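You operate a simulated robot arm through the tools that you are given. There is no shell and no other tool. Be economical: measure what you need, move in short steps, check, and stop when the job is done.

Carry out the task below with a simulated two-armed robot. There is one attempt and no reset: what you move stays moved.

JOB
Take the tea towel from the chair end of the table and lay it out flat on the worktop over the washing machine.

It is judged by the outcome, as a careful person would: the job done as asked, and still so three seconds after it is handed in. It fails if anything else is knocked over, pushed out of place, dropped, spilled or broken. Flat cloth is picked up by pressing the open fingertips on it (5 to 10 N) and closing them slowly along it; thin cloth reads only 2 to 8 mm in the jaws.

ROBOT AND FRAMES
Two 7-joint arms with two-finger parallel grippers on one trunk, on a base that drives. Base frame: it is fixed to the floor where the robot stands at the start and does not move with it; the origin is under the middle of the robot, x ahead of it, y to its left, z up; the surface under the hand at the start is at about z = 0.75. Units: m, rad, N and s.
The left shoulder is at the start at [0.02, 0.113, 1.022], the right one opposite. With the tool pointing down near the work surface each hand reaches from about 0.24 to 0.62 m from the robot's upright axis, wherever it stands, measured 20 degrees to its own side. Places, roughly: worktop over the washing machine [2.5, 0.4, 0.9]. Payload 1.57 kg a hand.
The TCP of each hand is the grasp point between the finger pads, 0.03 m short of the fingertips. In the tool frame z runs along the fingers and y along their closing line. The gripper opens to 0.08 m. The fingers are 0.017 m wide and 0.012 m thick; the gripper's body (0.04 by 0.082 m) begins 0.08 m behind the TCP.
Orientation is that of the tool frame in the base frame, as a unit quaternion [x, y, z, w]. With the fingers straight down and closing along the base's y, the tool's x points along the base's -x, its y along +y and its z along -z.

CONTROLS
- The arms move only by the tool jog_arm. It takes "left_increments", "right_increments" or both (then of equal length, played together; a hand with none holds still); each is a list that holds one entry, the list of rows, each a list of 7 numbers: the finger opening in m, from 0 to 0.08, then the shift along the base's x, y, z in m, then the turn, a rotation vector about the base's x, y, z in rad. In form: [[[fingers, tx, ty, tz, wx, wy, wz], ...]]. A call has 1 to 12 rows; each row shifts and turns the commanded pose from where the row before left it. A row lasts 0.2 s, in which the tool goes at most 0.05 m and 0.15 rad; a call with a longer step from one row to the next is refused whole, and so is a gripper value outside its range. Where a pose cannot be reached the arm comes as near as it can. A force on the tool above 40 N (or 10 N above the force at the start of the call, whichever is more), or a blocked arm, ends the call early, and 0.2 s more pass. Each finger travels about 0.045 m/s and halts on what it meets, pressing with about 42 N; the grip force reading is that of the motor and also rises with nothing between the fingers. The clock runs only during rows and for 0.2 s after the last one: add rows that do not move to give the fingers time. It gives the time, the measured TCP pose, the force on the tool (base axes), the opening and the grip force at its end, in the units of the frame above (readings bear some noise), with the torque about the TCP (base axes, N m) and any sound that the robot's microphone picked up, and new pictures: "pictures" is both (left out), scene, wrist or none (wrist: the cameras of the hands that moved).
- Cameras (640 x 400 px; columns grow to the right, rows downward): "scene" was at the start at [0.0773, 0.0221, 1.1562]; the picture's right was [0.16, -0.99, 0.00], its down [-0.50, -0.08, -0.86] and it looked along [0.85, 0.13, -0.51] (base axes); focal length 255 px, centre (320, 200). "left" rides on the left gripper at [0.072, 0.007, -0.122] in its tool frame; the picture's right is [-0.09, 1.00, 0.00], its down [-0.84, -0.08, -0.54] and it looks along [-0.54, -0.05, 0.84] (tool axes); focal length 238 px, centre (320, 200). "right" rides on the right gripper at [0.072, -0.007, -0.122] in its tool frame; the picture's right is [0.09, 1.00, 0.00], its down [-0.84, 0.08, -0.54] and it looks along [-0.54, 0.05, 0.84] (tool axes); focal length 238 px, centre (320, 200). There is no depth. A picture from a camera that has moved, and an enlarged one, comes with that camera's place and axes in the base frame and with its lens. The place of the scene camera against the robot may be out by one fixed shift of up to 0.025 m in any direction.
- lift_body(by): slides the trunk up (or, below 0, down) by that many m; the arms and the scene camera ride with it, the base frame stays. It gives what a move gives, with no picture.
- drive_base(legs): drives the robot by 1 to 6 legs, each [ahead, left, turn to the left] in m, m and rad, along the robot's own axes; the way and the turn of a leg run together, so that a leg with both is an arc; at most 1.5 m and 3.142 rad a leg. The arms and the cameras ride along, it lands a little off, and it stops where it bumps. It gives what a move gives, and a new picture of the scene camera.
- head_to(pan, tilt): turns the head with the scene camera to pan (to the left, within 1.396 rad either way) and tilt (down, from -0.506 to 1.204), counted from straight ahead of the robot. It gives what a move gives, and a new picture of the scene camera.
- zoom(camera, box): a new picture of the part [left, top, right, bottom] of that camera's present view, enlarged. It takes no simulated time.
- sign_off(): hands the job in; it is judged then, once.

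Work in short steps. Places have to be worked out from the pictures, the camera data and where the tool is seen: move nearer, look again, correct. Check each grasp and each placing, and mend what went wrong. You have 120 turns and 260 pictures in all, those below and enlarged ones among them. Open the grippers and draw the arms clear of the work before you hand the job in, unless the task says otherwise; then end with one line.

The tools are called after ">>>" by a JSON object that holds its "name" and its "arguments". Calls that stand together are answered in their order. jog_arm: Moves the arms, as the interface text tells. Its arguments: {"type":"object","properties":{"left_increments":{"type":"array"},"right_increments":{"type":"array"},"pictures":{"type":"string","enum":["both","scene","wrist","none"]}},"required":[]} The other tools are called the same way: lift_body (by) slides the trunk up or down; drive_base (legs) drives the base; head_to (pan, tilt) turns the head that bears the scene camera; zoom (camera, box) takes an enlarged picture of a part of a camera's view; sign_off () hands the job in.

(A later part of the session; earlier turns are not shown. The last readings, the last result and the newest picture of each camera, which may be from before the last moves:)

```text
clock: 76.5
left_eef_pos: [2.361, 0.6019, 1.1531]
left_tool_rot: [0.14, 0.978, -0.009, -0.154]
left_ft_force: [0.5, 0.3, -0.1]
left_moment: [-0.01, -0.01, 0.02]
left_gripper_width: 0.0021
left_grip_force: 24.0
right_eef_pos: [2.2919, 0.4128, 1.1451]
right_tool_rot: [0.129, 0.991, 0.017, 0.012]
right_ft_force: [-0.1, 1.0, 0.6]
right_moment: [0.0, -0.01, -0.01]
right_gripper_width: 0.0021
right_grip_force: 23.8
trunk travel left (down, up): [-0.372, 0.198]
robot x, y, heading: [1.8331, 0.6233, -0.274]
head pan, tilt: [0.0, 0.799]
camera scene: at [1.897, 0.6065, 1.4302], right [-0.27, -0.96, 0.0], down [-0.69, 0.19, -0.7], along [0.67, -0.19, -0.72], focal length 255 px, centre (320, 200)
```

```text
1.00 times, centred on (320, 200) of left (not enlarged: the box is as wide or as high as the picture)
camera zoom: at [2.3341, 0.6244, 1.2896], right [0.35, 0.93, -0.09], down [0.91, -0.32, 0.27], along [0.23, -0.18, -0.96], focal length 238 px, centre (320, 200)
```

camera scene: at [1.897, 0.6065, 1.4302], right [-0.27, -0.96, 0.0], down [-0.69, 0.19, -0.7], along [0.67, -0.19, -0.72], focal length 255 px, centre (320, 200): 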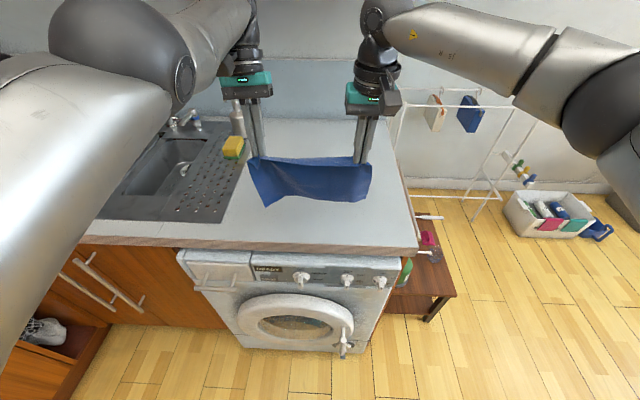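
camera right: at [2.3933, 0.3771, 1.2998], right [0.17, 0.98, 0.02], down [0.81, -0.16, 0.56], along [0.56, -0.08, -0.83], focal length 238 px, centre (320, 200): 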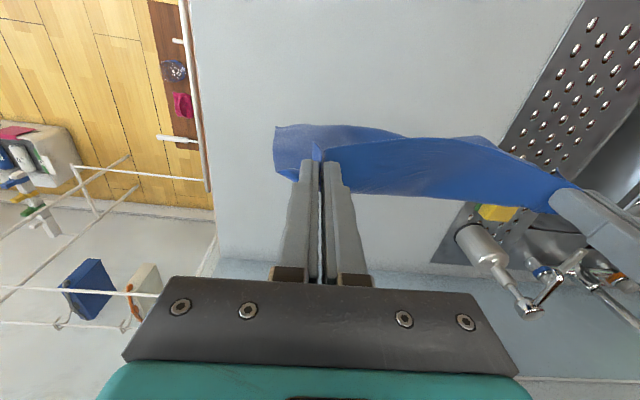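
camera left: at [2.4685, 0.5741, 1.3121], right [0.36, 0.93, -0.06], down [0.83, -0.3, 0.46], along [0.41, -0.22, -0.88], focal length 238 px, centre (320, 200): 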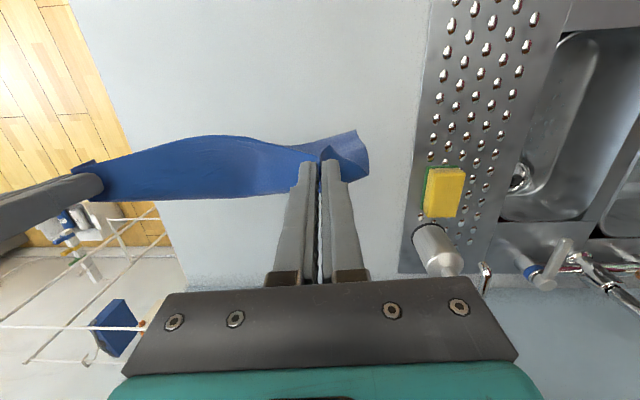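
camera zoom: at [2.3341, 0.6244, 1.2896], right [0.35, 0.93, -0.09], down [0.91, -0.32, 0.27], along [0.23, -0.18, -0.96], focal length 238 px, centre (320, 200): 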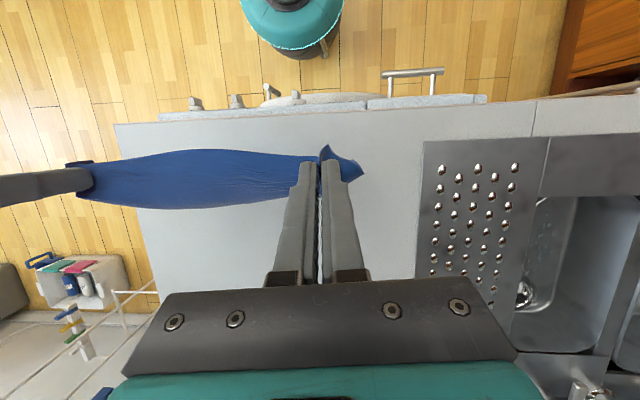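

Now the forward sweep with descent: left by unpitching the wrist, right by translation.

>>> {"name": "jog_arm", "arguments": {"left_increments": [[[0, 0, 0, -0.009, -0.0133, -0.0482, 0], [0, 0, 0, -0.009, -0.0133, -0.0482, 0], [0, 0, 0, -0.009, -0.0133, -0.0482, 0], [0, 0, 0, -0.009, -0.0133, -0.0482, 0]]], "right_increments": [[[0, 0.0135, -0.0037, -0.0075, 0, 0, 0], [0, 0.0135, -0.0037, -0.0075, 0, 0, 0], [0, 0.0135, -0.0037, -0.0075, 0, 0, 0], [0, 0.0135, -0.0037, -0.0075, 0, 0, 0]]], "pictures": "none"}}

>>> {"name": "drive_base", "arguments": {"legs": [[0.04, 0, 0]]}}

>>> {"name": "zoom", "arguments": {"camera": "scene", "box": [180, 100, 460, 275]}}

>>> {"name": "zoom", "arguments": {"camera": "right", "box": [200, 60, 640, 335]}}

```text
clock: 77.5
left_eef_pos: [2.4018, 0.5887, 1.1176]
left_tool_rot: [0.144, 0.988, -0.02, -0.056]
left_ft_force: [0.1, 0.1, -0.1]
left_moment: [0.0, 0.02, -0.02]
left_gripper_width: 0.0022
left_grip_force: 23.9
left hand out of reach, approached as far as the arm can: row 1, 2, 3, 4
right_eef_pos: [2.3463, 0.3971, 1.1139]
right_tool_rot: [0.129, 0.991, 0.017, 0.011]
right_ft_force: [0.6, 0.0, -0.3]
right_moment: [0.0, 0.05, 0.03]
right_gripper_width: 0.0021
right_grip_force: 23.5
trunk travel left (down, up): [-0.372, 0.198]
robot x, y, heading: [1.8303, 0.6239, -0.27]
head pan, tilt: [0.0, 0.799]
```

```text
clock: 78.4
left_eef_pos: [2.4397, 0.5763, 1.1181]
left_tool_rot: [0.145, 0.988, -0.021, -0.057]
left_ft_force: [-0.1, -0.3, -0.7]
left_moment: [0.03, 0.04, 0.0]
left_gripper_width: 0.0024
left_grip_force: 23.7
right_eef_pos: [2.3851, 0.3874, 1.1143]
right_tool_rot: [0.13, 0.991, 0.018, 0.011]
right_ft_force: [-0.5, -0.1, -0.3]
right_moment: [0.04, 0.04, 0.0]
right_gripper_width: 0.0022
right_grip_force: 23.9
trunk travel left (down, up): [-0.372, 0.198]
robot x, y, heading: [1.8736, 0.6128, -0.275]
head pan, tilt: [0.0, 0.799]
camera scene: at [1.9377, 0.5952, 1.43], right [-0.27, -0.96, 0.0], down [-0.69, 0.19, -0.7], along [0.67, -0.19, -0.72], focal length 255 px, centre (320, 200)
```

scene: 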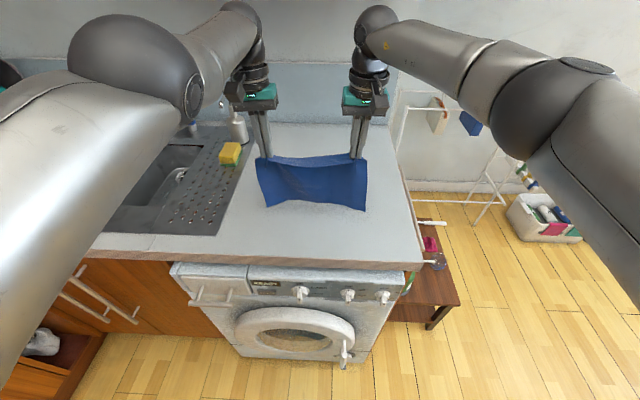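

```text
2.29 times, centred on (320, 188) of scene
camera zoom: at [1.9377, 0.5952, 1.43], right [-0.27, -0.96, 0.0], down [-0.69, 0.19, -0.7], along [0.67, -0.19, -0.72], focal length 583 px, centre (320, 229)
```

zoom: 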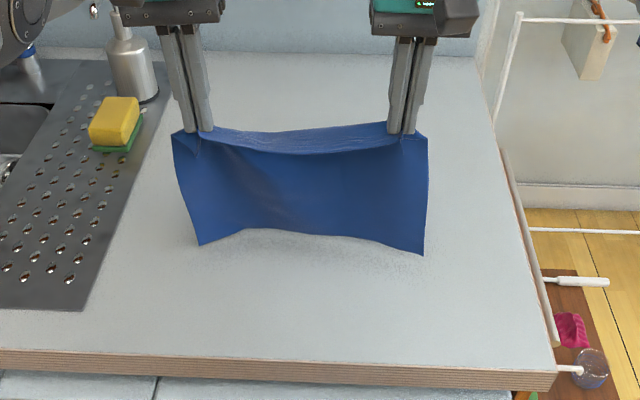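

```text
1.45 times, centred on (420, 198) of right
camera zoom: at [2.3123, 0.3944, 1.2348], right [0.17, 0.99, 0.04], down [0.81, -0.16, 0.56], along [0.56, -0.06, -0.83], focal length 347 px, centre (174, 204)
```

zoom: 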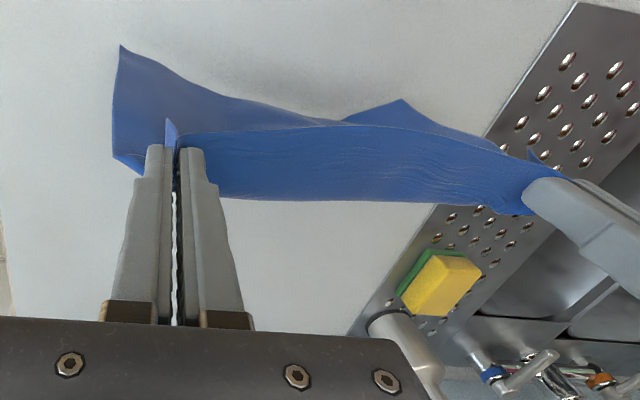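

Both hem corners now trail toward the robot as wanted, but it lies too deep to finish within base travel. I lift clear, go back 0.11 m, and repeat the same successful sweep nearer the front.

>>> {"name": "lift_body", "arguments": {"by": 0.045}}

>>> {"name": "drive_base", "arguments": {"legs": [[-0.11, 0, 0]]}}

>>> {"name": "jog_arm", "arguments": {"left_increments": [[[0, 0, 0, 0, 0.0133, 0.0482, 0], [0, 0, 0, 0, 0.0133, 0.0482, 0], [0, 0, 0, 0, 0.0133, 0.0482, 0], [0, 0, 0, 0, 0, 0, 0], [0, 0, 0, 0, 0, 0, 0]]], "right_increments": [[[0, -0.01, 0.0028, 0, 0, 0, 0], [0, -0.01, 0.0028, 0, 0, 0, 0], [0, -0.01, 0.0028, 0, 0, 0, 0], [0, 0, 0, 0, 0, 0, 0], [0, 0, 0, 0, 0, 0, 0]]], "pictures": "none"}}

>>> {"name": "zoom", "arguments": {"camera": "scene", "box": [180, 100, 460, 275]}}

```text
clock: 79.3
left_eef_pos: [2.4388, 0.576, 1.1627]
left_tool_rot: [0.145, 0.988, -0.021, -0.056]
left_ft_force: [0.9, -0.9, 0.5]
left_moment: [0.03, 0.0, -0.01]
left_gripper_width: 0.0023
left_grip_force: 23.5
right_eef_pos: [2.3835, 0.3876, 1.1603]
right_tool_rot: [0.129, 0.991, 0.017, 0.012]
right_ft_force: [0.3, 0.5, 0.6]
right_moment: [0.0, 0.03, -0.02]
right_gripper_width: 0.002
right_grip_force: 23.8
trunk travel left (down, up): [-0.417, 0.153]
robot x, y, heading: [1.8704, 0.6149, -0.272]
head pan, tilt: [0.0, 0.799]
```

```text
clock: 80.5
left_eef_pos: [2.3321, 0.607, 1.1638]
left_tool_rot: [0.144, 0.988, -0.022, -0.056]
left_ft_force: [0.2, -0.3, 0.0]
left_moment: [0.01, -0.02, 0.02]
left_gripper_width: 0.0022
left_grip_force: 23.6
right_eef_pos: [2.2787, 0.4171, 1.1614]
right_tool_rot: [0.129, 0.991, 0.017, 0.013]
right_ft_force: [-0.8, 0.1, 0.3]
right_moment: [-0.02, 0.0, 0.02]
right_gripper_width: 0.0019
right_grip_force: 23.5
trunk travel left (down, up): [-0.417, 0.153]
robot x, y, heading: [1.7655, 0.6395, -0.269]
head pan, tilt: [0.0, 0.799]
camera scene: at [1.8293, 0.6253, 1.4752], right [-0.27, -0.96, 0.0], down [-0.69, 0.19, -0.7], along [0.67, -0.19, -0.72], focal length 255 px, centre (320, 200)
```

scene: 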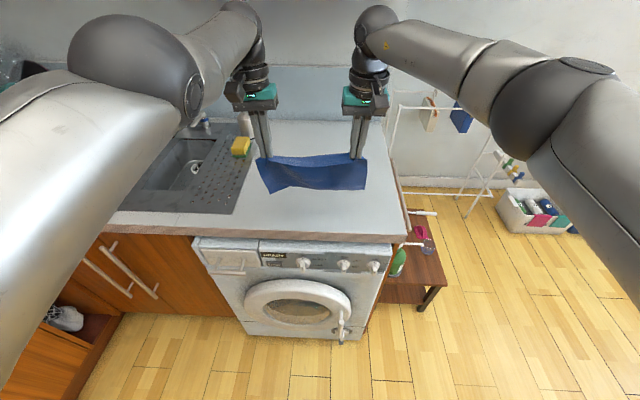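

```text
clock: 81.7
left_eef_pos: [2.3094, 0.6266, 1.1637]
left_tool_rot: [0.142, 0.981, -0.013, -0.129]
left_ft_force: [-2.7, -10.1, 0.5]
left_moment: [-0.35, 0.07, 0.13]
left_gripper_width: 0.0021
left_grip_force: 23.5
left hand out of reach, approached as far as the arm can: row 1, 2, 3
right_eef_pos: [2.2491, 0.4271, 1.1609]
right_tool_rot: [0.127, 0.992, 0.019, 0.012]
right_ft_force: [2.6, 11.5, 0.3]
right_moment: [0.35, -0.07, -0.01]
right_gripper_width: 0.0019
right_grip_force: 23.7
trunk travel left (down, up): [-0.417, 0.153]
robot x, y, heading: [1.7662, 0.6437, -0.268]
head pan, tilt: [0.0, 0.799]
```

```text
2.29 times, centred on (320, 188) of scene
camera zoom: at [1.8306, 0.6251, 1.4751], right [-0.27, -0.96, 0.0], down [-0.69, 0.19, -0.7], along [0.67, -0.19, -0.72], focal length 583 px, centre (320, 229)
```

zoom: 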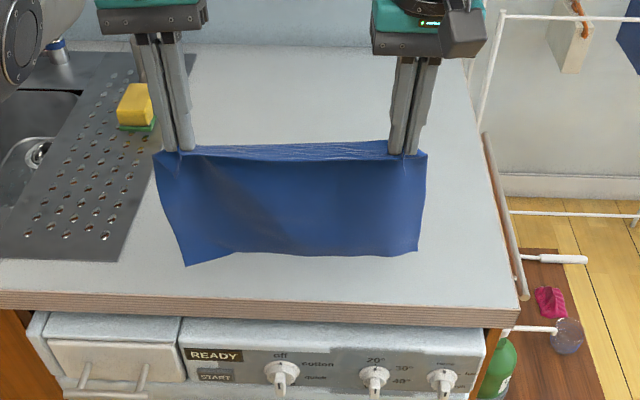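

Positioned near the front edge. Lower a little and repeat the forward sweep with descent, then drive forward.

>>> {"name": "lift_body", "arguments": {"by": -0.018}}

>>> {"name": "jog_arm", "arguments": {"left_increments": [[[0, 0, 0, -0.009, -0.0133, -0.0482, 0], [0, 0, 0, -0.009, -0.0133, -0.0482, 0], [0, 0, 0, -0.011, -0.0133, -0.0482, 0]]], "right_increments": [[[0, 0.01, -0.0022, -0.009, 0, 0, 0], [0, 0.01, -0.0022, -0.009, 0, 0, 0], [0, 0.01, -0.0022, -0.011, 0, 0, 0]]], "pictures": "none"}}

>>> {"name": "drive_base", "arguments": {"legs": [[0.05, 0, 0]]}}

>>> {"name": "zoom", "arguments": {"camera": "scene", "box": [180, 100, 460, 275]}}

```text
clock: 82.3
left_eef_pos: [2.3098, 0.627, 1.1455]
left_tool_rot: [0.142, 0.981, -0.013, -0.129]
left_ft_force: [-2.4, -13.2, -0.4]
left_moment: [-0.4, 0.04, 0.16]
left_gripper_width: 0.0021
left_grip_force: 23.8
right_eef_pos: [2.248, 0.4251, 1.1427]
right_tool_rot: [0.128, 0.991, 0.018, 0.011]
right_ft_force: [3.5, 12.9, 0.1]
right_moment: [0.39, -0.09, -0.01]
right_gripper_width: 0.0023
right_grip_force: 23.7
trunk travel left (down, up): [-0.399, 0.171]
robot x, y, heading: [1.7646, 0.6345, -0.271]
head pan, tilt: [0.0, 0.799]
```

```text
clock: 83.1
left_eef_pos: [2.3375, 0.6189, 1.1184]
left_tool_rot: [0.144, 0.988, -0.021, -0.056]
left_ft_force: [-2.7, -9.2, -0.2]
left_moment: [-0.3, 0.09, 0.06]
left_gripper_width: 0.0021
left_grip_force: 24.2
left hand out of reach, approached as far as the arm can: row 1, 2, 3
right_eef_pos: [2.2794, 0.4185, 1.1124]
right_tool_rot: [0.127, 0.992, 0.017, 0.013]
right_ft_force: [3.7, 8.7, 0.0]
right_moment: [0.3, -0.09, 0.01]
right_gripper_width: 0.0022
right_grip_force: 24.0
trunk travel left (down, up): [-0.399, 0.171]
robot x, y, heading: [1.7651, 0.6461, -0.275]
head pan, tilt: [0.0, 0.799]
```

```text
clock: 84.0
left_eef_pos: [2.3846, 0.6038, 1.1157]
left_tool_rot: [0.145, 0.988, -0.022, -0.056]
left_ft_force: [-2.1, -8.8, -0.4]
left_moment: [-0.27, 0.11, 0.06]
left_gripper_width: 0.0023
left_grip_force: 24.2
right_eef_pos: [2.3279, 0.4051, 1.1125]
right_tool_rot: [0.128, 0.992, 0.017, 0.01]
right_ft_force: [2.0, 7.5, 0.4]
right_moment: [0.3, -0.05, 0.01]
right_gripper_width: 0.0023
right_grip_force: 24.0
trunk travel left (down, up): [-0.399, 0.171]
robot x, y, heading: [1.8092, 0.6314, -0.268]
head pan, tilt: [0.0, 0.799]
camera scene: at [1.8798, 0.6113, 1.457], right [-0.27, -0.96, 0.0], down [-0.69, 0.19, -0.7], along [0.67, -0.19, -0.72], focal length 255 px, centre (320, 200)
```

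scene: 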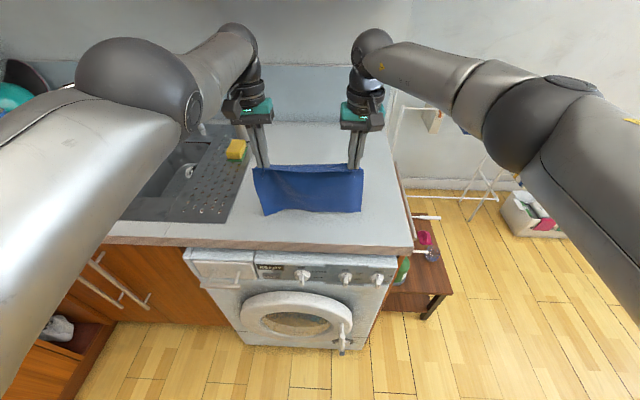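

```text
2.29 times, centred on (320, 188) of scene
camera zoom: at [1.8798, 0.6113, 1.457], right [-0.27, -0.96, 0.0], down [-0.69, 0.19, -0.7], along [0.67, -0.19, -0.72], focal length 583 px, centre (320, 229)
```

zoom: 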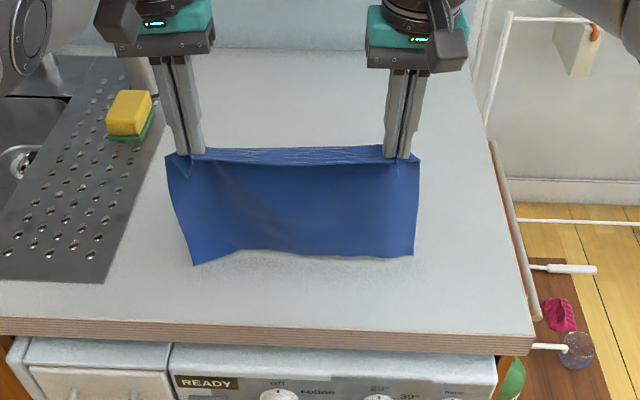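

I check the trailing direction with the right wrist camera.

>>> {"name": "zoom", "arguments": {"camera": "right", "box": [200, 60, 640, 335]}}

```text
1.45 times, centred on (420, 198) of right
camera zoom: at [2.2542, 0.4126, 1.2324], right [0.17, 0.99, 0.04], down [0.81, -0.16, 0.56], along [0.56, -0.06, -0.83], focal length 347 px, centre (174, 204)
```

zoom: 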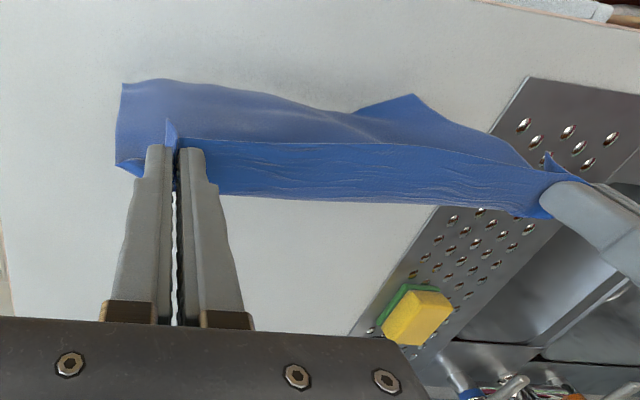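

Right corner isn't yet clearly trailing; another small forward-and-down sweep, then a short drive.

>>> {"name": "jog_arm", "arguments": {"left_increments": [[[0, 0, 0, -0.005, -0.0133, -0.0482, 0], [0, 0, 0, -0.005, -0.0133, -0.0482, 0], [0, 0, 0, -0.005, -0.0133, -0.0482, 0]]], "right_increments": [[[0, 0.0095, -0.0018, -0.005, 0, 0, 0], [0, 0.0095, -0.0018, -0.005, 0, 0, 0], [0, 0.0095, -0.0018, -0.005, 0, 0, 0]]], "pictures": "none"}}

>>> {"name": "drive_base", "arguments": {"legs": [[0.03, 0, 0]]}}

>>> {"name": "zoom", "arguments": {"camera": "right", "box": [200, 60, 640, 335]}}

```text
clock: 84.8
left_eef_pos: [2.413, 0.5944, 1.1003]
left_tool_rot: [0.147, 0.989, -0.031, 0.017]
left_ft_force: [-1.0, -3.0, -0.5]
left_moment: [-0.05, 0.05, 0.01]
left_gripper_width: 0.0021
left_grip_force: 23.3
left hand out of reach, approached as far as the arm can: row 1, 2, 3
right_eef_pos: [2.3442, 0.401, 1.1019]
right_tool_rot: [0.129, 0.991, 0.018, 0.012]
right_ft_force: [0.3, 2.2, -0.2]
right_moment: [0.09, -0.03, -0.03]
right_gripper_width: 0.0023
right_grip_force: 23.1
right hand out of reach, approached as far as the arm can: row 3
trunk travel left (down, up): [-0.399, 0.171]
robot x, y, heading: [1.815, 0.6292, -0.27]
head pan, tilt: [0.0, 0.799]
```

```text
clock: 85.7
left_eef_pos: [2.4419, 0.5856, 1.0996]
left_tool_rot: [0.147, 0.989, -0.03, 0.016]
left_ft_force: [-0.8, -2.8, 0.2]
left_moment: [-0.1, 0.05, 0.05]
left_gripper_width: 0.0023
left_grip_force: 23.3
right_eef_pos: [2.374, 0.3938, 1.1025]
right_tool_rot: [0.129, 0.991, 0.018, 0.01]
right_ft_force: [1.0, 3.0, -0.1]
right_moment: [0.1, -0.02, 0.02]
right_gripper_width: 0.0023
right_grip_force: 24.0
trunk travel left (down, up): [-0.399, 0.171]
robot x, y, heading: [1.8407, 0.6243, -0.271]
head pan, tilt: [0.0, 0.799]
camera scene: at [1.9084, 0.6034, 1.457], right [-0.27, -0.96, 0.0], down [-0.69, 0.19, -0.7], along [0.67, -0.19, -0.72], focal length 255 px, centre (320, 200)
```

scene: 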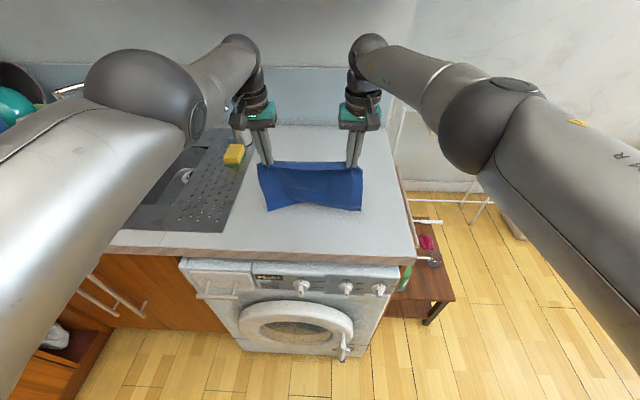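

```text
1.45 times, centred on (420, 198) of right
camera zoom: at [2.3013, 0.4009, 1.2222], right [0.17, 0.99, 0.04], down [0.81, -0.16, 0.56], along [0.56, -0.06, -0.83], focal length 347 px, centre (174, 204)
```

zoom: 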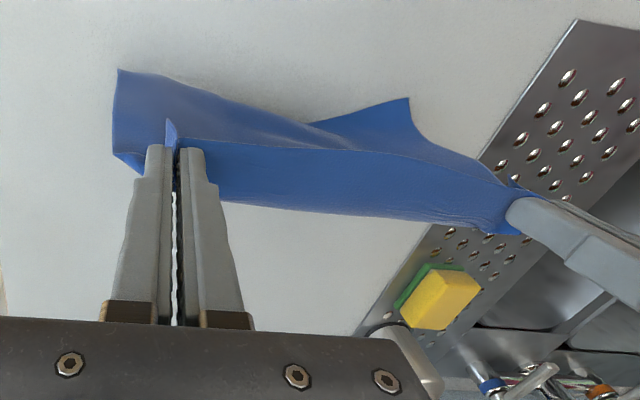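

Let me zoom on the hem from the scene camera.

>>> {"name": "zoom", "arguments": {"camera": "scene", "box": [230, 130, 400, 236]}}

>>> {"name": "zoom", "arguments": {"camera": "left", "box": [0, 60, 480, 360]}}

```text
3.76 times, centred on (315, 183) of scene
camera zoom: at [1.9084, 0.6034, 1.457], right [-0.27, -0.96, 0.0], down [-0.69, 0.19, -0.7], along [0.67, -0.19, -0.72], focal length 960 px, centre (339, 264)
```

zoom: 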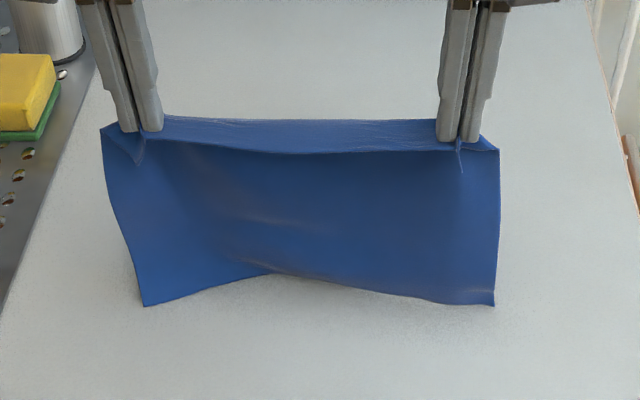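

```text
1.33 times, centred on (240, 210) of left
camera zoom: at [2.3729, 0.6203, 1.2166], right [0.38, 0.92, -0.05], down [0.77, -0.28, 0.58], along [0.52, -0.26, -0.81], focal length 318 px, centre (427, 187)
```

zoom: 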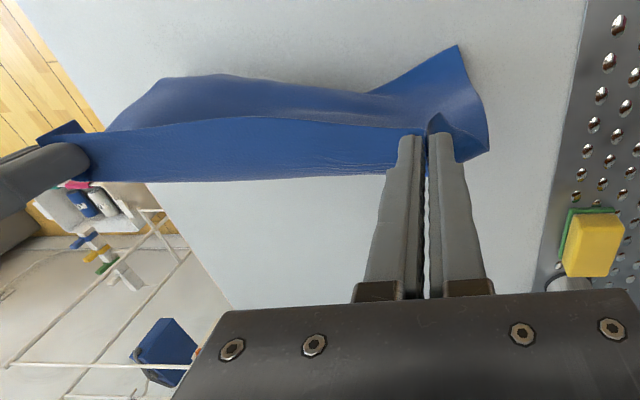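

The middle bellies the wrong way. A surer way: hang the towel in front of the counter's front edge and draw it forward over the edge, so it must trail flat. I lift clear and drive back.

>>> {"name": "lift_body", "arguments": {"by": 0.08}}

>>> {"name": "drive_base", "arguments": {"legs": [[-0.22, 0, 0]]}}

>>> {"name": "zoom", "arguments": {"camera": "left", "box": [0, 0, 640, 400]}}

>>> {"name": "zoom", "arguments": {"camera": "right", "box": [0, 0, 640, 400]}}

```text
clock: 86.8
left_eef_pos: [2.44, 0.5865, 1.1798]
left_tool_rot: [0.146, 0.989, -0.031, 0.017]
left_ft_force: [-1.2, -1.8, -0.9]
left_moment: [-0.04, 0.05, -0.02]
left_gripper_width: 0.0021
left_grip_force: 23.6
right_eef_pos: [2.3738, 0.3949, 1.1818]
right_tool_rot: [0.129, 0.991, 0.018, 0.013]
right_ft_force: [0.9, 1.8, -0.5]
right_moment: [0.07, 0.0, 0.01]
right_gripper_width: 0.0021
right_grip_force: 23.7
trunk travel left (down, up): [-0.479, 0.091]
robot x, y, heading: [1.8399, 0.6187, -0.271]
head pan, tilt: [0.0, 0.799]
```

```text
clock: 88.5
left_eef_pos: [2.2308, 0.6456, 1.1801]
left_tool_rot: [0.145, 0.989, -0.031, 0.018]
left_ft_force: [-1.2, -3.2, 0.2]
left_moment: [-0.1, 0.03, 0.02]
left_gripper_width: 0.0019
left_grip_force: 23.9
right_eef_pos: [2.1639, 0.4525, 1.1835]
right_tool_rot: [0.127, 0.992, 0.019, 0.014]
right_ft_force: [1.6, 2.5, 0.0]
right_moment: [0.06, -0.03, -0.02]
right_gripper_width: 0.0022
right_grip_force: 23.9
trunk travel left (down, up): [-0.479, 0.091]
robot x, y, heading: [1.634, 0.6833, -0.265]
head pan, tilt: [0.0, 0.799]
camera scene: at [1.696, 0.6623, 1.5372], right [-0.27, -0.96, 0.0], down [-0.69, 0.19, -0.7], along [0.67, -0.19, -0.72], focal length 255 px, centre (320, 200)
```

scene: 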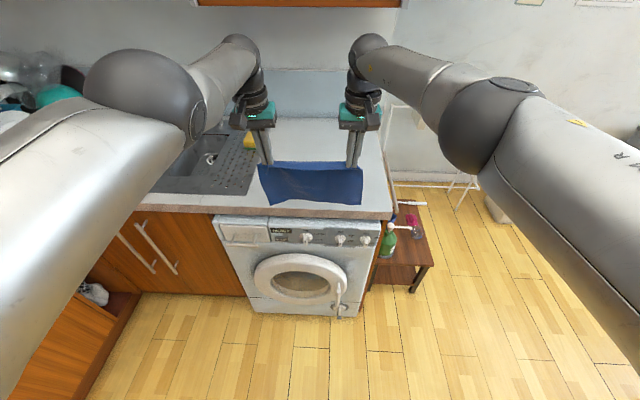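

```text
1.00 times, centred on (320, 200) of left (not enlarged: the box is as wide or as high as the picture)
camera zoom: at [2.1609, 0.6798, 1.2976], right [0.38, 0.93, -0.05], down [0.76, -0.28, 0.58], along [0.52, -0.26, -0.81], focal length 238 px, centre (320, 200)
```

zoom: 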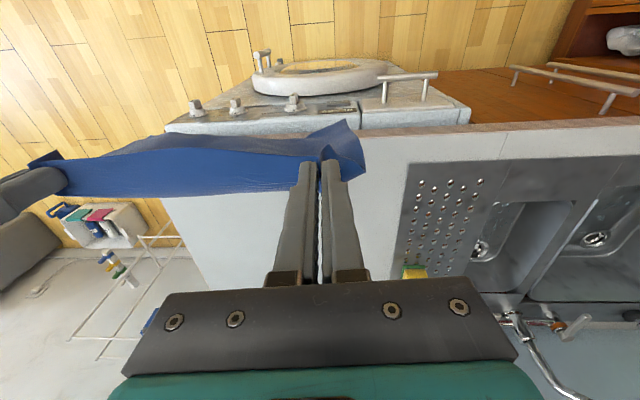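

```text
1.00 times, centred on (320, 200) of right (not enlarged: the box is as wide or as high as the picture)
camera zoom: at [2.0897, 0.4604, 1.3032], right [0.16, 0.99, 0.04], down [0.81, -0.15, 0.56], along [0.56, -0.06, -0.83], focal length 238 px, centre (320, 200)
```

zoom: 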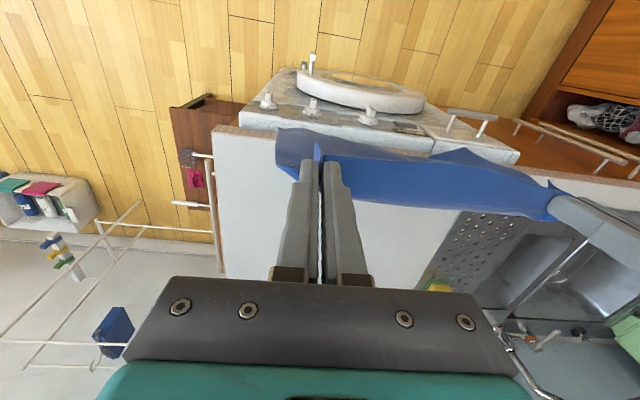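

Hands are about 6 cm in front of the edge. I lower until the hem hangs some 7 cm below the worktop edge, then drive forward over it.

>>> {"name": "lift_body", "arguments": {"by": -0.14}}

>>> {"name": "zoom", "arguments": {"camera": "scene", "box": [200, 100, 440, 250]}}

>>> {"name": "drive_base", "arguments": {"legs": [[0.08, 0, 0]]}}

>>> {"name": "zoom", "arguments": {"camera": "left", "box": [0, 0, 640, 400]}}

```text
clock: 90.2
left_eef_pos: [2.2309, 0.6462, 1.0402]
left_tool_rot: [0.145, 0.989, -0.032, 0.016]
left_ft_force: [-1.2, -2.1, -0.5]
left_moment: [-0.05, 0.02, 0.03]
left_gripper_width: 0.0021
left_grip_force: 23.9
right_eef_pos: [2.1638, 0.4534, 1.0423]
right_tool_rot: [0.128, 0.992, 0.018, 0.013]
right_ft_force: [0.9, 2.6, -0.4]
right_moment: [0.04, -0.01, 0.01]
right_gripper_width: 0.0024
right_grip_force: 23.8
trunk travel left (down, up): [-0.339, 0.231]
robot x, y, heading: [1.635, 0.678, -0.272]
head pan, tilt: [0.0, 0.799]
```

```text
2.67 times, centred on (320, 175) of scene
camera zoom: at [1.6966, 0.6621, 1.3972], right [-0.27, -0.96, 0.0], down [-0.69, 0.19, -0.7], along [0.67, -0.19, -0.72], focal length 680 px, centre (320, 267)
```

zoom: 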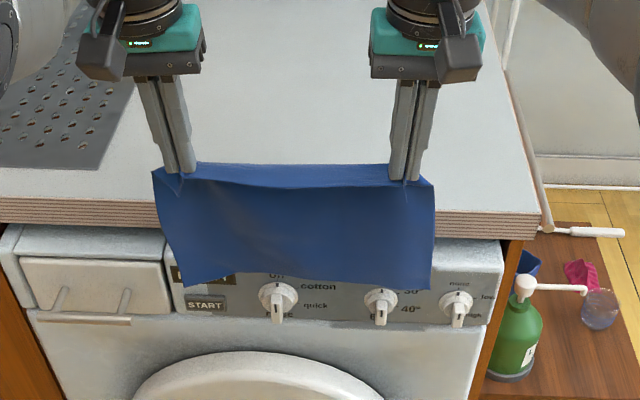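

```text
clock: 91.2
left_eef_pos: [2.3092, 0.6232, 1.0388]
left_tool_rot: [0.146, 0.989, -0.031, 0.016]
left_ft_force: [-0.6, -2.6, -0.3]
left_moment: [-0.06, 0.06, 0.0]
left_gripper_width: 0.0022
left_grip_force: 23.2
right_eef_pos: [2.2407, 0.4319, 1.0431]
right_tool_rot: [0.129, 0.991, 0.017, 0.012]
right_ft_force: [0.9, 2.2, 0.6]
right_moment: [0.09, 0.01, -0.02]
right_gripper_width: 0.0021
right_grip_force: 23.8
trunk travel left (down, up): [-0.339, 0.231]
robot x, y, heading: [1.707, 0.6549, -0.271]
head pan, tilt: [0.0, 0.799]
camera scene: at [1.7742, 0.6407, 1.397], right [-0.27, -0.96, 0.0], down [-0.69, 0.19, -0.7], along [0.67, -0.19, -0.72], focal length 255 px, centre (320, 200)
```

scene: 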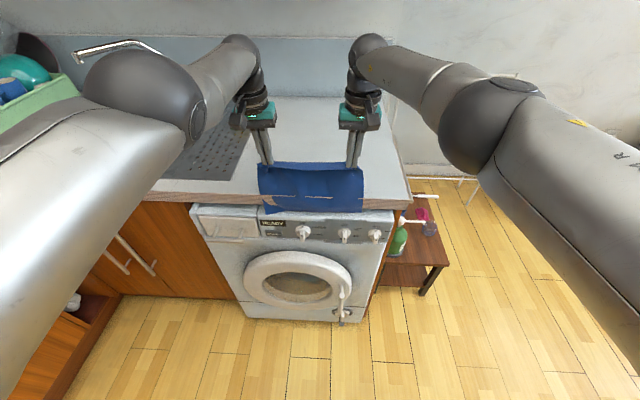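

```text
1.00 times, centred on (320, 200) of left (not enlarged: the box is as wide or as high as the picture)
camera zoom: at [2.2388, 0.658, 1.1569], right [0.38, 0.92, -0.05], down [0.77, -0.28, 0.58], along [0.52, -0.26, -0.81], focal length 238 px, centre (320, 200)
```

zoom: 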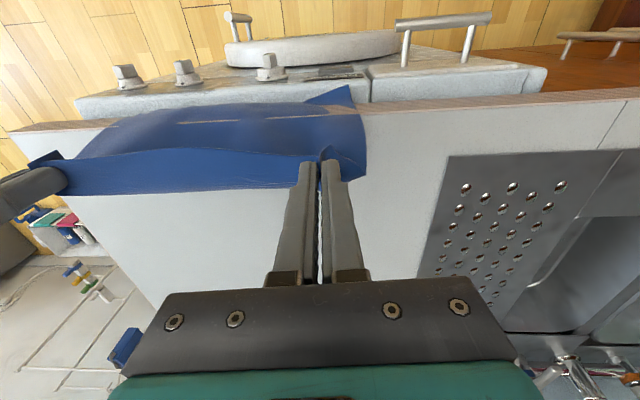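

The towel drapes over the edge exactly as intended. Continue forward in steps while lowering.

>>> {"name": "drive_base", "arguments": {"legs": [[0.06, 0, 0]]}}

>>> {"name": "lift_body", "arguments": {"by": -0.04}}

>>> {"name": "drive_base", "arguments": {"legs": [[0.05, 0, 0]]}}

>>> {"name": "lift_body", "arguments": {"by": -0.03}}

>>> {"name": "zoom", "arguments": {"camera": "scene", "box": [200, 100, 440, 250]}}

```text
clock: 92.2
left_eef_pos: [2.3651, 0.6082, 1.0391]
left_tool_rot: [0.146, 0.989, -0.031, 0.016]
left_ft_force: [0.0, -2.0, -0.8]
left_moment: [-0.06, 0.05, 0.0]
left_gripper_width: 0.0021
left_grip_force: 23.4
right_eef_pos: [2.298, 0.4159, 1.0423]
right_tool_rot: [0.128, 0.992, 0.018, 0.012]
right_ft_force: [0.6, 1.1, 0.7]
right_moment: [0.05, 0.02, -0.02]
right_gripper_width: 0.0021
right_grip_force: 23.6
trunk travel left (down, up): [-0.339, 0.231]
robot x, y, heading: [1.7633, 0.6424, -0.267]
head pan, tilt: [0.0, 0.799]
camera scene: at [1.8313, 0.6249, 1.397], right [-0.27, -0.96, 0.0], down [-0.69, 0.19, -0.7], along [0.67, -0.19, -0.72], focal length 255 px, centre (320, 200)
```

scene: 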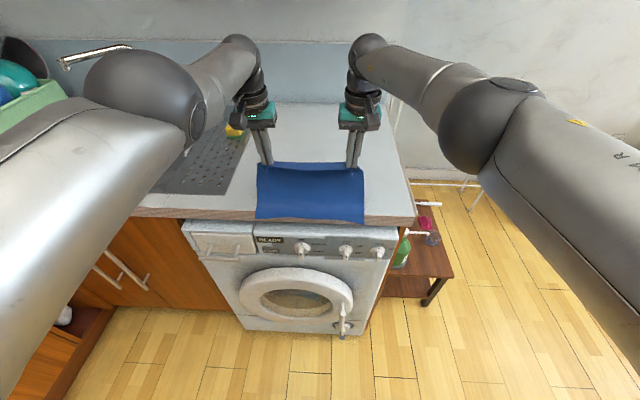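

```text
clock: 93.0
left_eef_pos: [2.3636, 0.6077, 1.0001]
left_tool_rot: [0.146, 0.989, -0.03, 0.016]
left_ft_force: [-0.6, -1.7, -0.1]
left_moment: [-0.02, 0.03, 0.02]
left_gripper_width: 0.0021
left_grip_force: 23.7
right_eef_pos: [2.2964, 0.4159, 1.0042]
right_tool_rot: [0.128, 0.991, 0.018, 0.013]
right_ft_force: [0.6, 1.4, 1.2]
right_moment: [0.04, 0.0, 0.03]
right_gripper_width: 0.0021
right_grip_force: 23.9
trunk travel left (down, up): [-0.299, 0.271]
robot x, y, heading: [1.762, 0.6405, -0.272]
head pan, tilt: [0.0, 0.799]
```

```text
clock: 94.0
left_eef_pos: [2.4116, 0.5944, 0.9991]
left_tool_rot: [0.147, 0.989, -0.03, 0.017]
left_ft_force: [0.0, -1.7, 0.8]
left_moment: [-0.06, 0.01, 0.02]
left_gripper_width: 0.002
left_grip_force: 23.7
right_eef_pos: [2.3457, 0.4023, 1.0027]
right_tool_rot: [0.127, 0.992, 0.018, 0.012]
right_ft_force: [1.1, 2.5, -0.6]
right_moment: [0.08, 0.01, 0.02]
right_gripper_width: 0.0021
right_grip_force: 24.0
trunk travel left (down, up): [-0.299, 0.271]
robot x, y, heading: [1.8144, 0.628, -0.271]
head pan, tilt: [0.0, 0.799]
camera scene: at [1.8787, 0.6118, 1.357], right [-0.27, -0.96, 0.0], down [-0.69, 0.19, -0.7], along [0.67, -0.19, -0.72], focal length 255 px, centre (320, 200)
```

scene: 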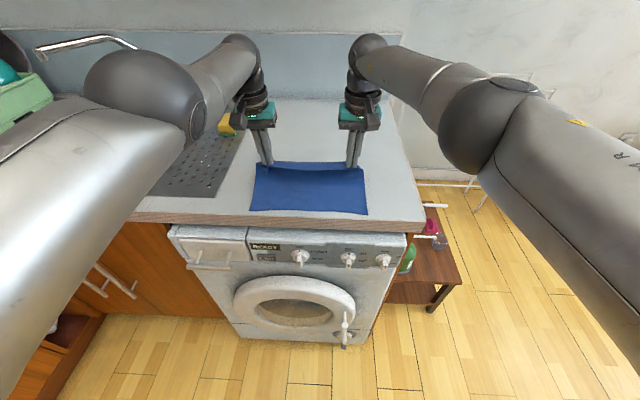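

```text
clock: 94.7
left_eef_pos: [2.4109, 0.5942, 0.9696]
left_tool_rot: [0.147, 0.989, -0.03, 0.017]
left_ft_force: [-1.5, -1.3, 0.7]
left_moment: [-0.05, 0.01, 0.04]
left_gripper_width: 0.0021
left_grip_force: 23.8
right_eef_pos: [2.3438, 0.403, 0.9724]
right_tool_rot: [0.128, 0.992, 0.018, 0.012]
right_ft_force: [0.8, 1.6, -0.7]
right_moment: [0.03, -0.03, -0.02]
right_gripper_width: 0.0023
right_grip_force: 23.9
trunk travel left (down, up): [-0.269, 0.301]
robot x, y, heading: [1.8091, 0.6256, -0.269]
head pan, tilt: [0.0, 0.799]
```

```text
2.67 times, centred on (320, 175) of scene
camera zoom: at [1.8774, 0.6121, 1.3271], right [-0.27, -0.96, 0.0], down [-0.69, 0.19, -0.7], along [0.67, -0.19, -0.72], focal length 680 px, centre (320, 267)
```

zoom: 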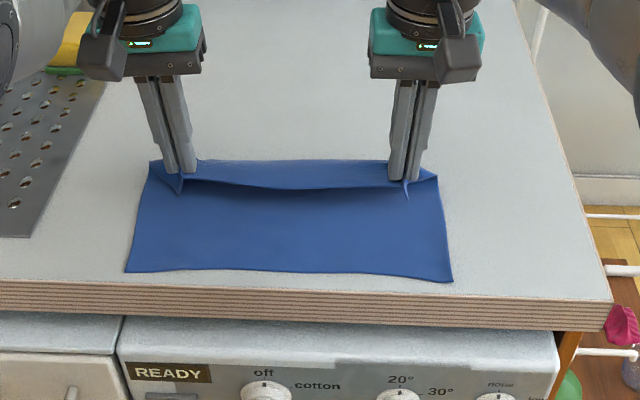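

Beautiful: the hem lies flat and straight on the worktop. Draw it a bit further in, then lower the held edge.

>>> {"name": "drive_base", "arguments": {"legs": [[0.05, 0, 0]]}}

>>> {"name": "lift_body", "arguments": {"by": -0.02}}

>>> {"name": "drive_base", "arguments": {"legs": [[0.05, 0, 0]]}}

>>> {"name": "zoom", "arguments": {"camera": "scene", "box": [200, 100, 440, 250]}}

```text
clock: 95.6
left_eef_pos: [2.4601, 0.581, 0.9687]
left_tool_rot: [0.146, 0.989, -0.031, 0.016]
left_ft_force: [-1.0, -2.3, 0.1]
left_moment: [-0.03, 0.03, 0.04]
left_gripper_width: 0.0021
left_grip_force: 23.8
right_eef_pos: [2.3948, 0.3901, 0.9728]
right_tool_rot: [0.128, 0.991, 0.018, 0.012]
right_ft_force: [-0.1, 1.6, 1.1]
right_moment: [0.05, 0.01, -0.01]
right_gripper_width: 0.002
right_grip_force: 23.5
trunk travel left (down, up): [-0.269, 0.301]
robot x, y, heading: [1.8608, 0.615, -0.272]
head pan, tilt: [0.0, 0.799]
camera scene: at [1.9265, 0.5985, 1.327], right [-0.27, -0.96, 0.0], down [-0.69, 0.19, -0.7], along [0.67, -0.19, -0.72], focal length 255 px, centre (320, 200)
```

scene: 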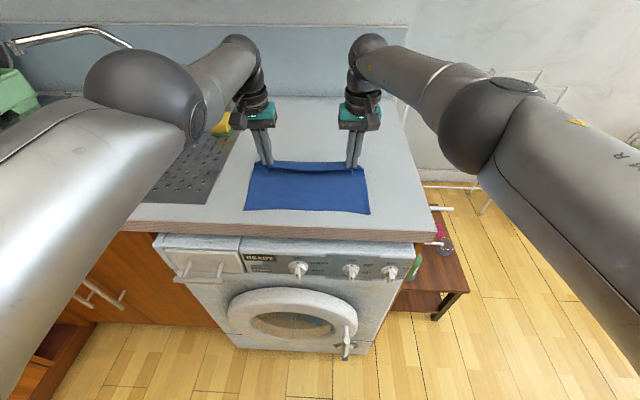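

```text
clock: 96.3
left_eef_pos: [2.4595, 0.5818, 0.9504]
left_tool_rot: [0.146, 0.989, -0.031, 0.017]
left_ft_force: [-1.1, -2.2, 0.4]
left_moment: [-0.06, 0.0, 0.02]
left_gripper_width: 0.0018
left_grip_force: 23.8
right_eef_pos: [2.3923, 0.3908, 0.9526]
right_tool_rot: [0.128, 0.992, 0.018, 0.012]
right_ft_force: [0.7, 1.2, -0.3]
right_moment: [0.04, -0.05, 0.0]
right_gripper_width: 0.0023
right_grip_force: 24.0
trunk travel left (down, up): [-0.249, 0.321]
robot x, y, heading: [1.8604, 0.6128, -0.273]
head pan, tilt: [0.0, 0.799]
```

```text
clock: 97.2
left_eef_pos: [2.5083, 0.5676, 0.9489]
left_tool_rot: [0.147, 0.989, -0.03, 0.017]
left_ft_force: [0.2, -1.9, -0.3]
left_moment: [-0.02, 0.06, 0.02]
left_gripper_width: 0.0022
left_grip_force: 23.7
right_eef_pos: [2.4401, 0.3762, 0.9533]
right_tool_rot: [0.128, 0.992, 0.018, 0.012]
right_ft_force: [1.4, 1.2, -0.1]
right_moment: [0.09, 0.0, 0.0]
right_gripper_width: 0.0021
right_grip_force: 24.6
trunk travel left (down, up): [-0.249, 0.321]
robot x, y, heading: [1.9112, 0.6009, -0.273]
head pan, tilt: [0.0, 0.799]
camera scene: at [1.974, 0.5854, 1.307], right [-0.27, -0.96, 0.0], down [-0.69, 0.19, -0.7], along [0.67, -0.19, -0.72], focal length 255 px, centre (320, 200)
```

scene: 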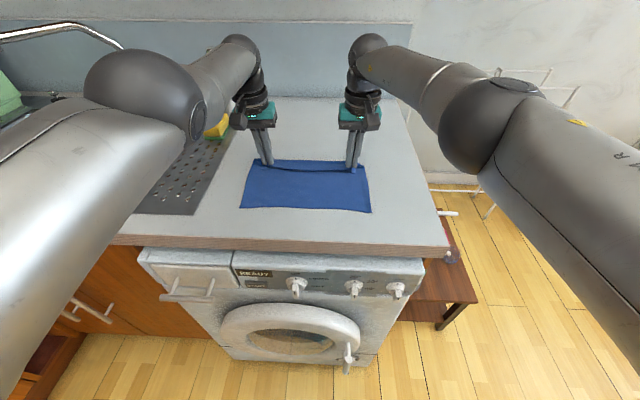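

```text
2.67 times, centred on (320, 175) of scene
camera zoom: at [1.974, 0.5854, 1.307], right [-0.27, -0.96, 0.0], down [-0.69, 0.19, -0.7], along [0.67, -0.19, -0.72], focal length 680 px, centre (320, 267)
```

zoom: 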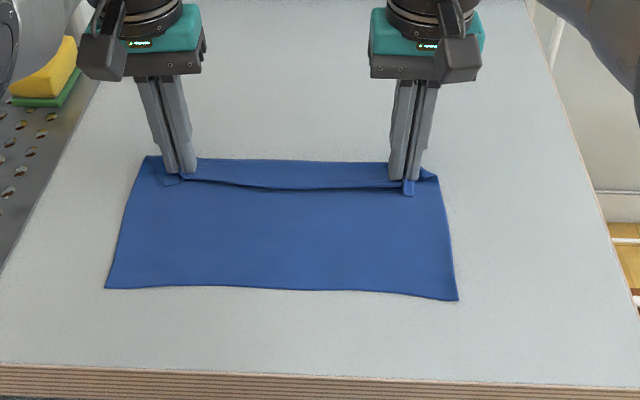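

Nearly flat. There is a narrow flap of the gripped edge folded over toward me; I look closer.

>>> {"name": "zoom", "arguments": {"camera": "scene", "box": [235, 145, 385, 220]}}

>>> {"name": "zoom", "arguments": {"camera": "right", "box": [200, 60, 640, 335]}}

>>> {"name": "zoom", "arguments": {"camera": "left", "box": [0, 0, 480, 300]}}

```text
4.27 times, centred on (310, 182) of scene
camera zoom: at [1.974, 0.5854, 1.307], right [-0.27, -0.96, 0.0], down [-0.69, 0.19, -0.7], along [0.67, -0.19, -0.72], focal length 1088 px, centre (363, 275)
```

zoom: 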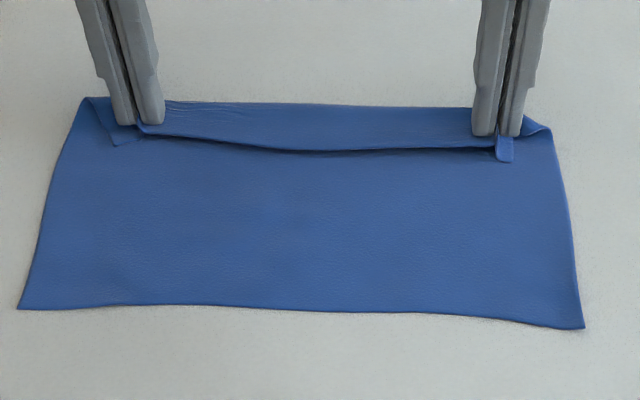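

```text
1.45 times, centred on (420, 198) of right
camera zoom: at [2.3672, 0.3835, 1.0725], right [0.16, 0.99, 0.04], down [0.81, -0.16, 0.56], along [0.56, -0.06, -0.83], focal length 347 px, centre (174, 204)
```

zoom: 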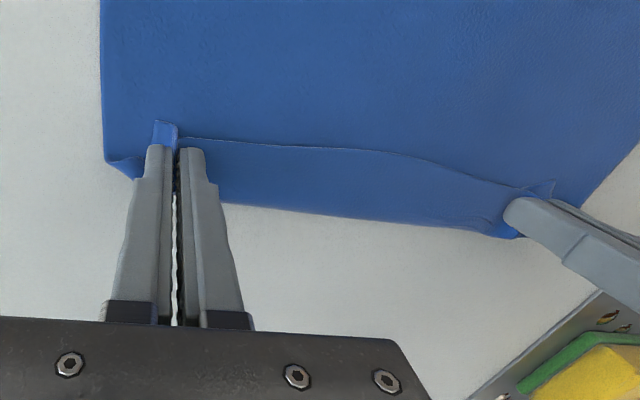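

```text
1.33 times, centred on (240, 150) of left
camera zoom: at [2.4385, 0.6022, 1.067], right [0.38, 0.92, -0.05], down [0.77, -0.28, 0.58], along [0.52, -0.26, -0.81], focal length 318 px, centre (427, 267)
```

zoom: 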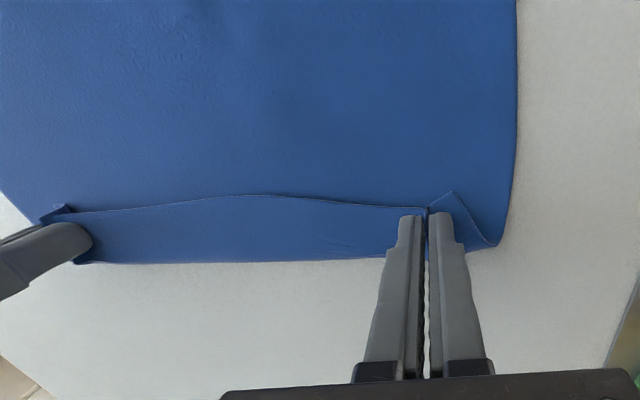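

Only the ~2 cm strip at the gripped edge is folded over. I lower to feel the surface, then open the fingers in contact so the pinched folds spread out again.

>>> {"name": "jog_arm", "arguments": {"left_increments": [[[0, 0, 0, -0.005, 0, 0, 0], [0, 0, 0, -0.004, 0, 0, 0], [0, 0, 0, -0.003, 0, 0, 0]]], "right_increments": [[[0, 0, 0, -0.006, 0, 0, 0], [0, 0, 0, -0.006, 0, 0, 0], [0, 0, 0, -0.004, 0, 0, 0]]], "pictures": "none"}}

```text
clock: 98.0
left_eef_pos: [2.5064, 0.5677, 0.9424]
left_tool_rot: [0.147, 0.988, -0.031, 0.022]
left_ft_force: [1.6, -1.8, 11.3]
left_moment: [0.05, -0.05, -0.01]
left_gripper_width: 0.0022
left_grip_force: 23.7
right_eef_pos: [2.4401, 0.3764, 0.9417]
right_tool_rot: [0.127, 0.992, 0.018, 0.017]
right_ft_force: [0.3, 0.5, 28.2]
right_moment: [-0.21, 0.01, 0.02]
right_gripper_width: 0.0019
right_grip_force: 23.7
trunk travel left (down, up): [-0.249, 0.321]
robot x, y, heading: [1.9088, 0.6052, -0.27]
head pan, tilt: [0.0, 0.799]
```

Contact at TCP ≈0.942 (surface ≈0.91). Ease the pressure and open slowly.

>>> {"name": "jog_arm", "arguments": {"left_increments": [[[0, 0, 0, 0.001, 0, 0, 0], [0.006, 0, 0, 0, 0, 0, 0], [0.012, 0, 0, 0, 0, 0, 0], [0.018, 0, 0, 0, 0, 0, 0], [0.024, 0, 0, 0, 0, 0, 0], [0.03, 0, 0, 0, 0, 0, 0], [0.036, 0, 0, 0, 0, 0, 0], [0.042, 0, 0, 0, 0, 0, 0], [0.046, 0, 0, 0, 0, 0, 0], [0.046, 0, 0, 0, 0, 0, 0]]], "right_increments": [[[0, 0, 0, 0.0035, 0, 0, 0], [0.006, 0, 0, 0, 0, 0, 0], [0.012, 0, 0, 0, 0, 0, 0], [0.018, 0, 0, 0, 0, 0, 0], [0.024, 0, 0, 0, 0, 0, 0], [0.03, 0, 0, 0, 0, 0, 0], [0.036, 0, 0, 0, 0, 0, 0], [0.042, 0, 0, 0, 0, 0, 0], [0.046, 0, 0, 0, 0, 0, 0], [0.046, 0, 0, 0, 0, 0, 0]]], "pictures": "both"}}

>>> {"name": "zoom", "arguments": {"camera": "scene", "box": [235, 145, 385, 220]}}

```text
clock: 100.2
left_eef_pos: [2.5055, 0.5673, 0.9437]
left_tool_rot: [0.147, 0.988, -0.031, 0.021]
left_ft_force: [-3.7, -9.2, 20.9]
left_moment: [0.27, 0.0, 0.03]
left_gripper_width: 0.0359
left_grip_force: 0.1
right_eef_pos: [2.4392, 0.3771, 0.9427]
right_tool_rot: [0.128, 0.991, 0.018, 0.014]
right_ft_force: [2.0, 10.2, 17.7]
right_moment: [-0.26, 0.02, 0.03]
right_gripper_width: 0.0371
right_grip_force: 0.1
trunk travel left (down, up): [-0.249, 0.321]
robot x, y, heading: [1.9103, 0.6015, -0.271]
head pan, tilt: [0.0, 0.799]
camera scene: at [1.9696, 0.5862, 1.3075], right [-0.27, -0.96, 0.0], down [-0.69, 0.19, -0.7], along [0.67, -0.19, -0.71], focal length 255 px, centre (320, 200)
camera right: at [2.3642, 0.3846, 1.0628], right [0.16, 0.99, 0.04], down [0.81, -0.16, 0.57], along [0.56, -0.06, -0.82], focal length 238 px, centre (320, 200)
camera left: at [2.4352, 0.6022, 1.0601], right [0.38, 0.92, -0.05], down [0.76, -0.28, 0.59], along [0.53, -0.26, -0.81], focal length 238 px, centre (320, 200)
```

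scene: 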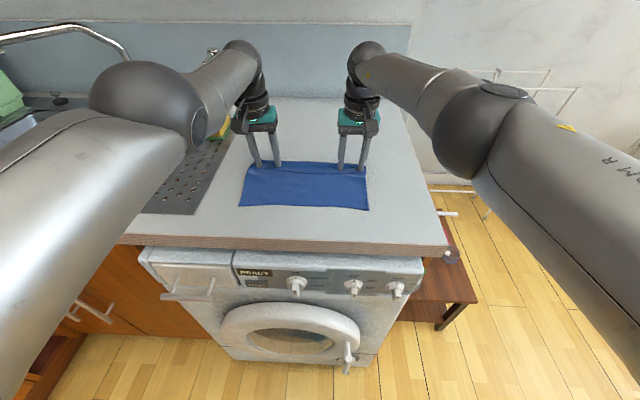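
right: 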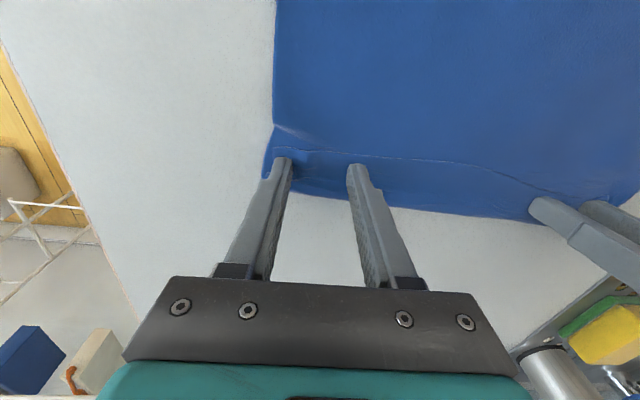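
left: 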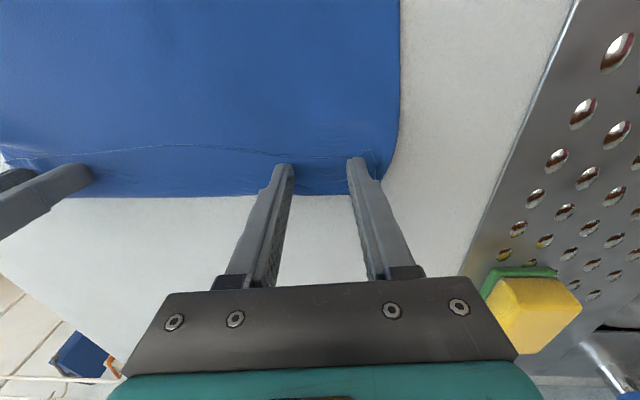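

```text
4.27 times, centred on (310, 182) of scene
camera zoom: at [1.9696, 0.5862, 1.3075], right [-0.27, -0.96, 0.0], down [-0.69, 0.19, -0.7], along [0.67, -0.19, -0.71], focal length 1088 px, centre (363, 275)
```

zoom: 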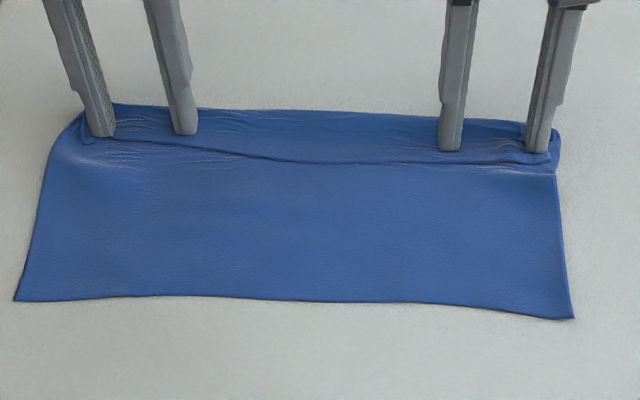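

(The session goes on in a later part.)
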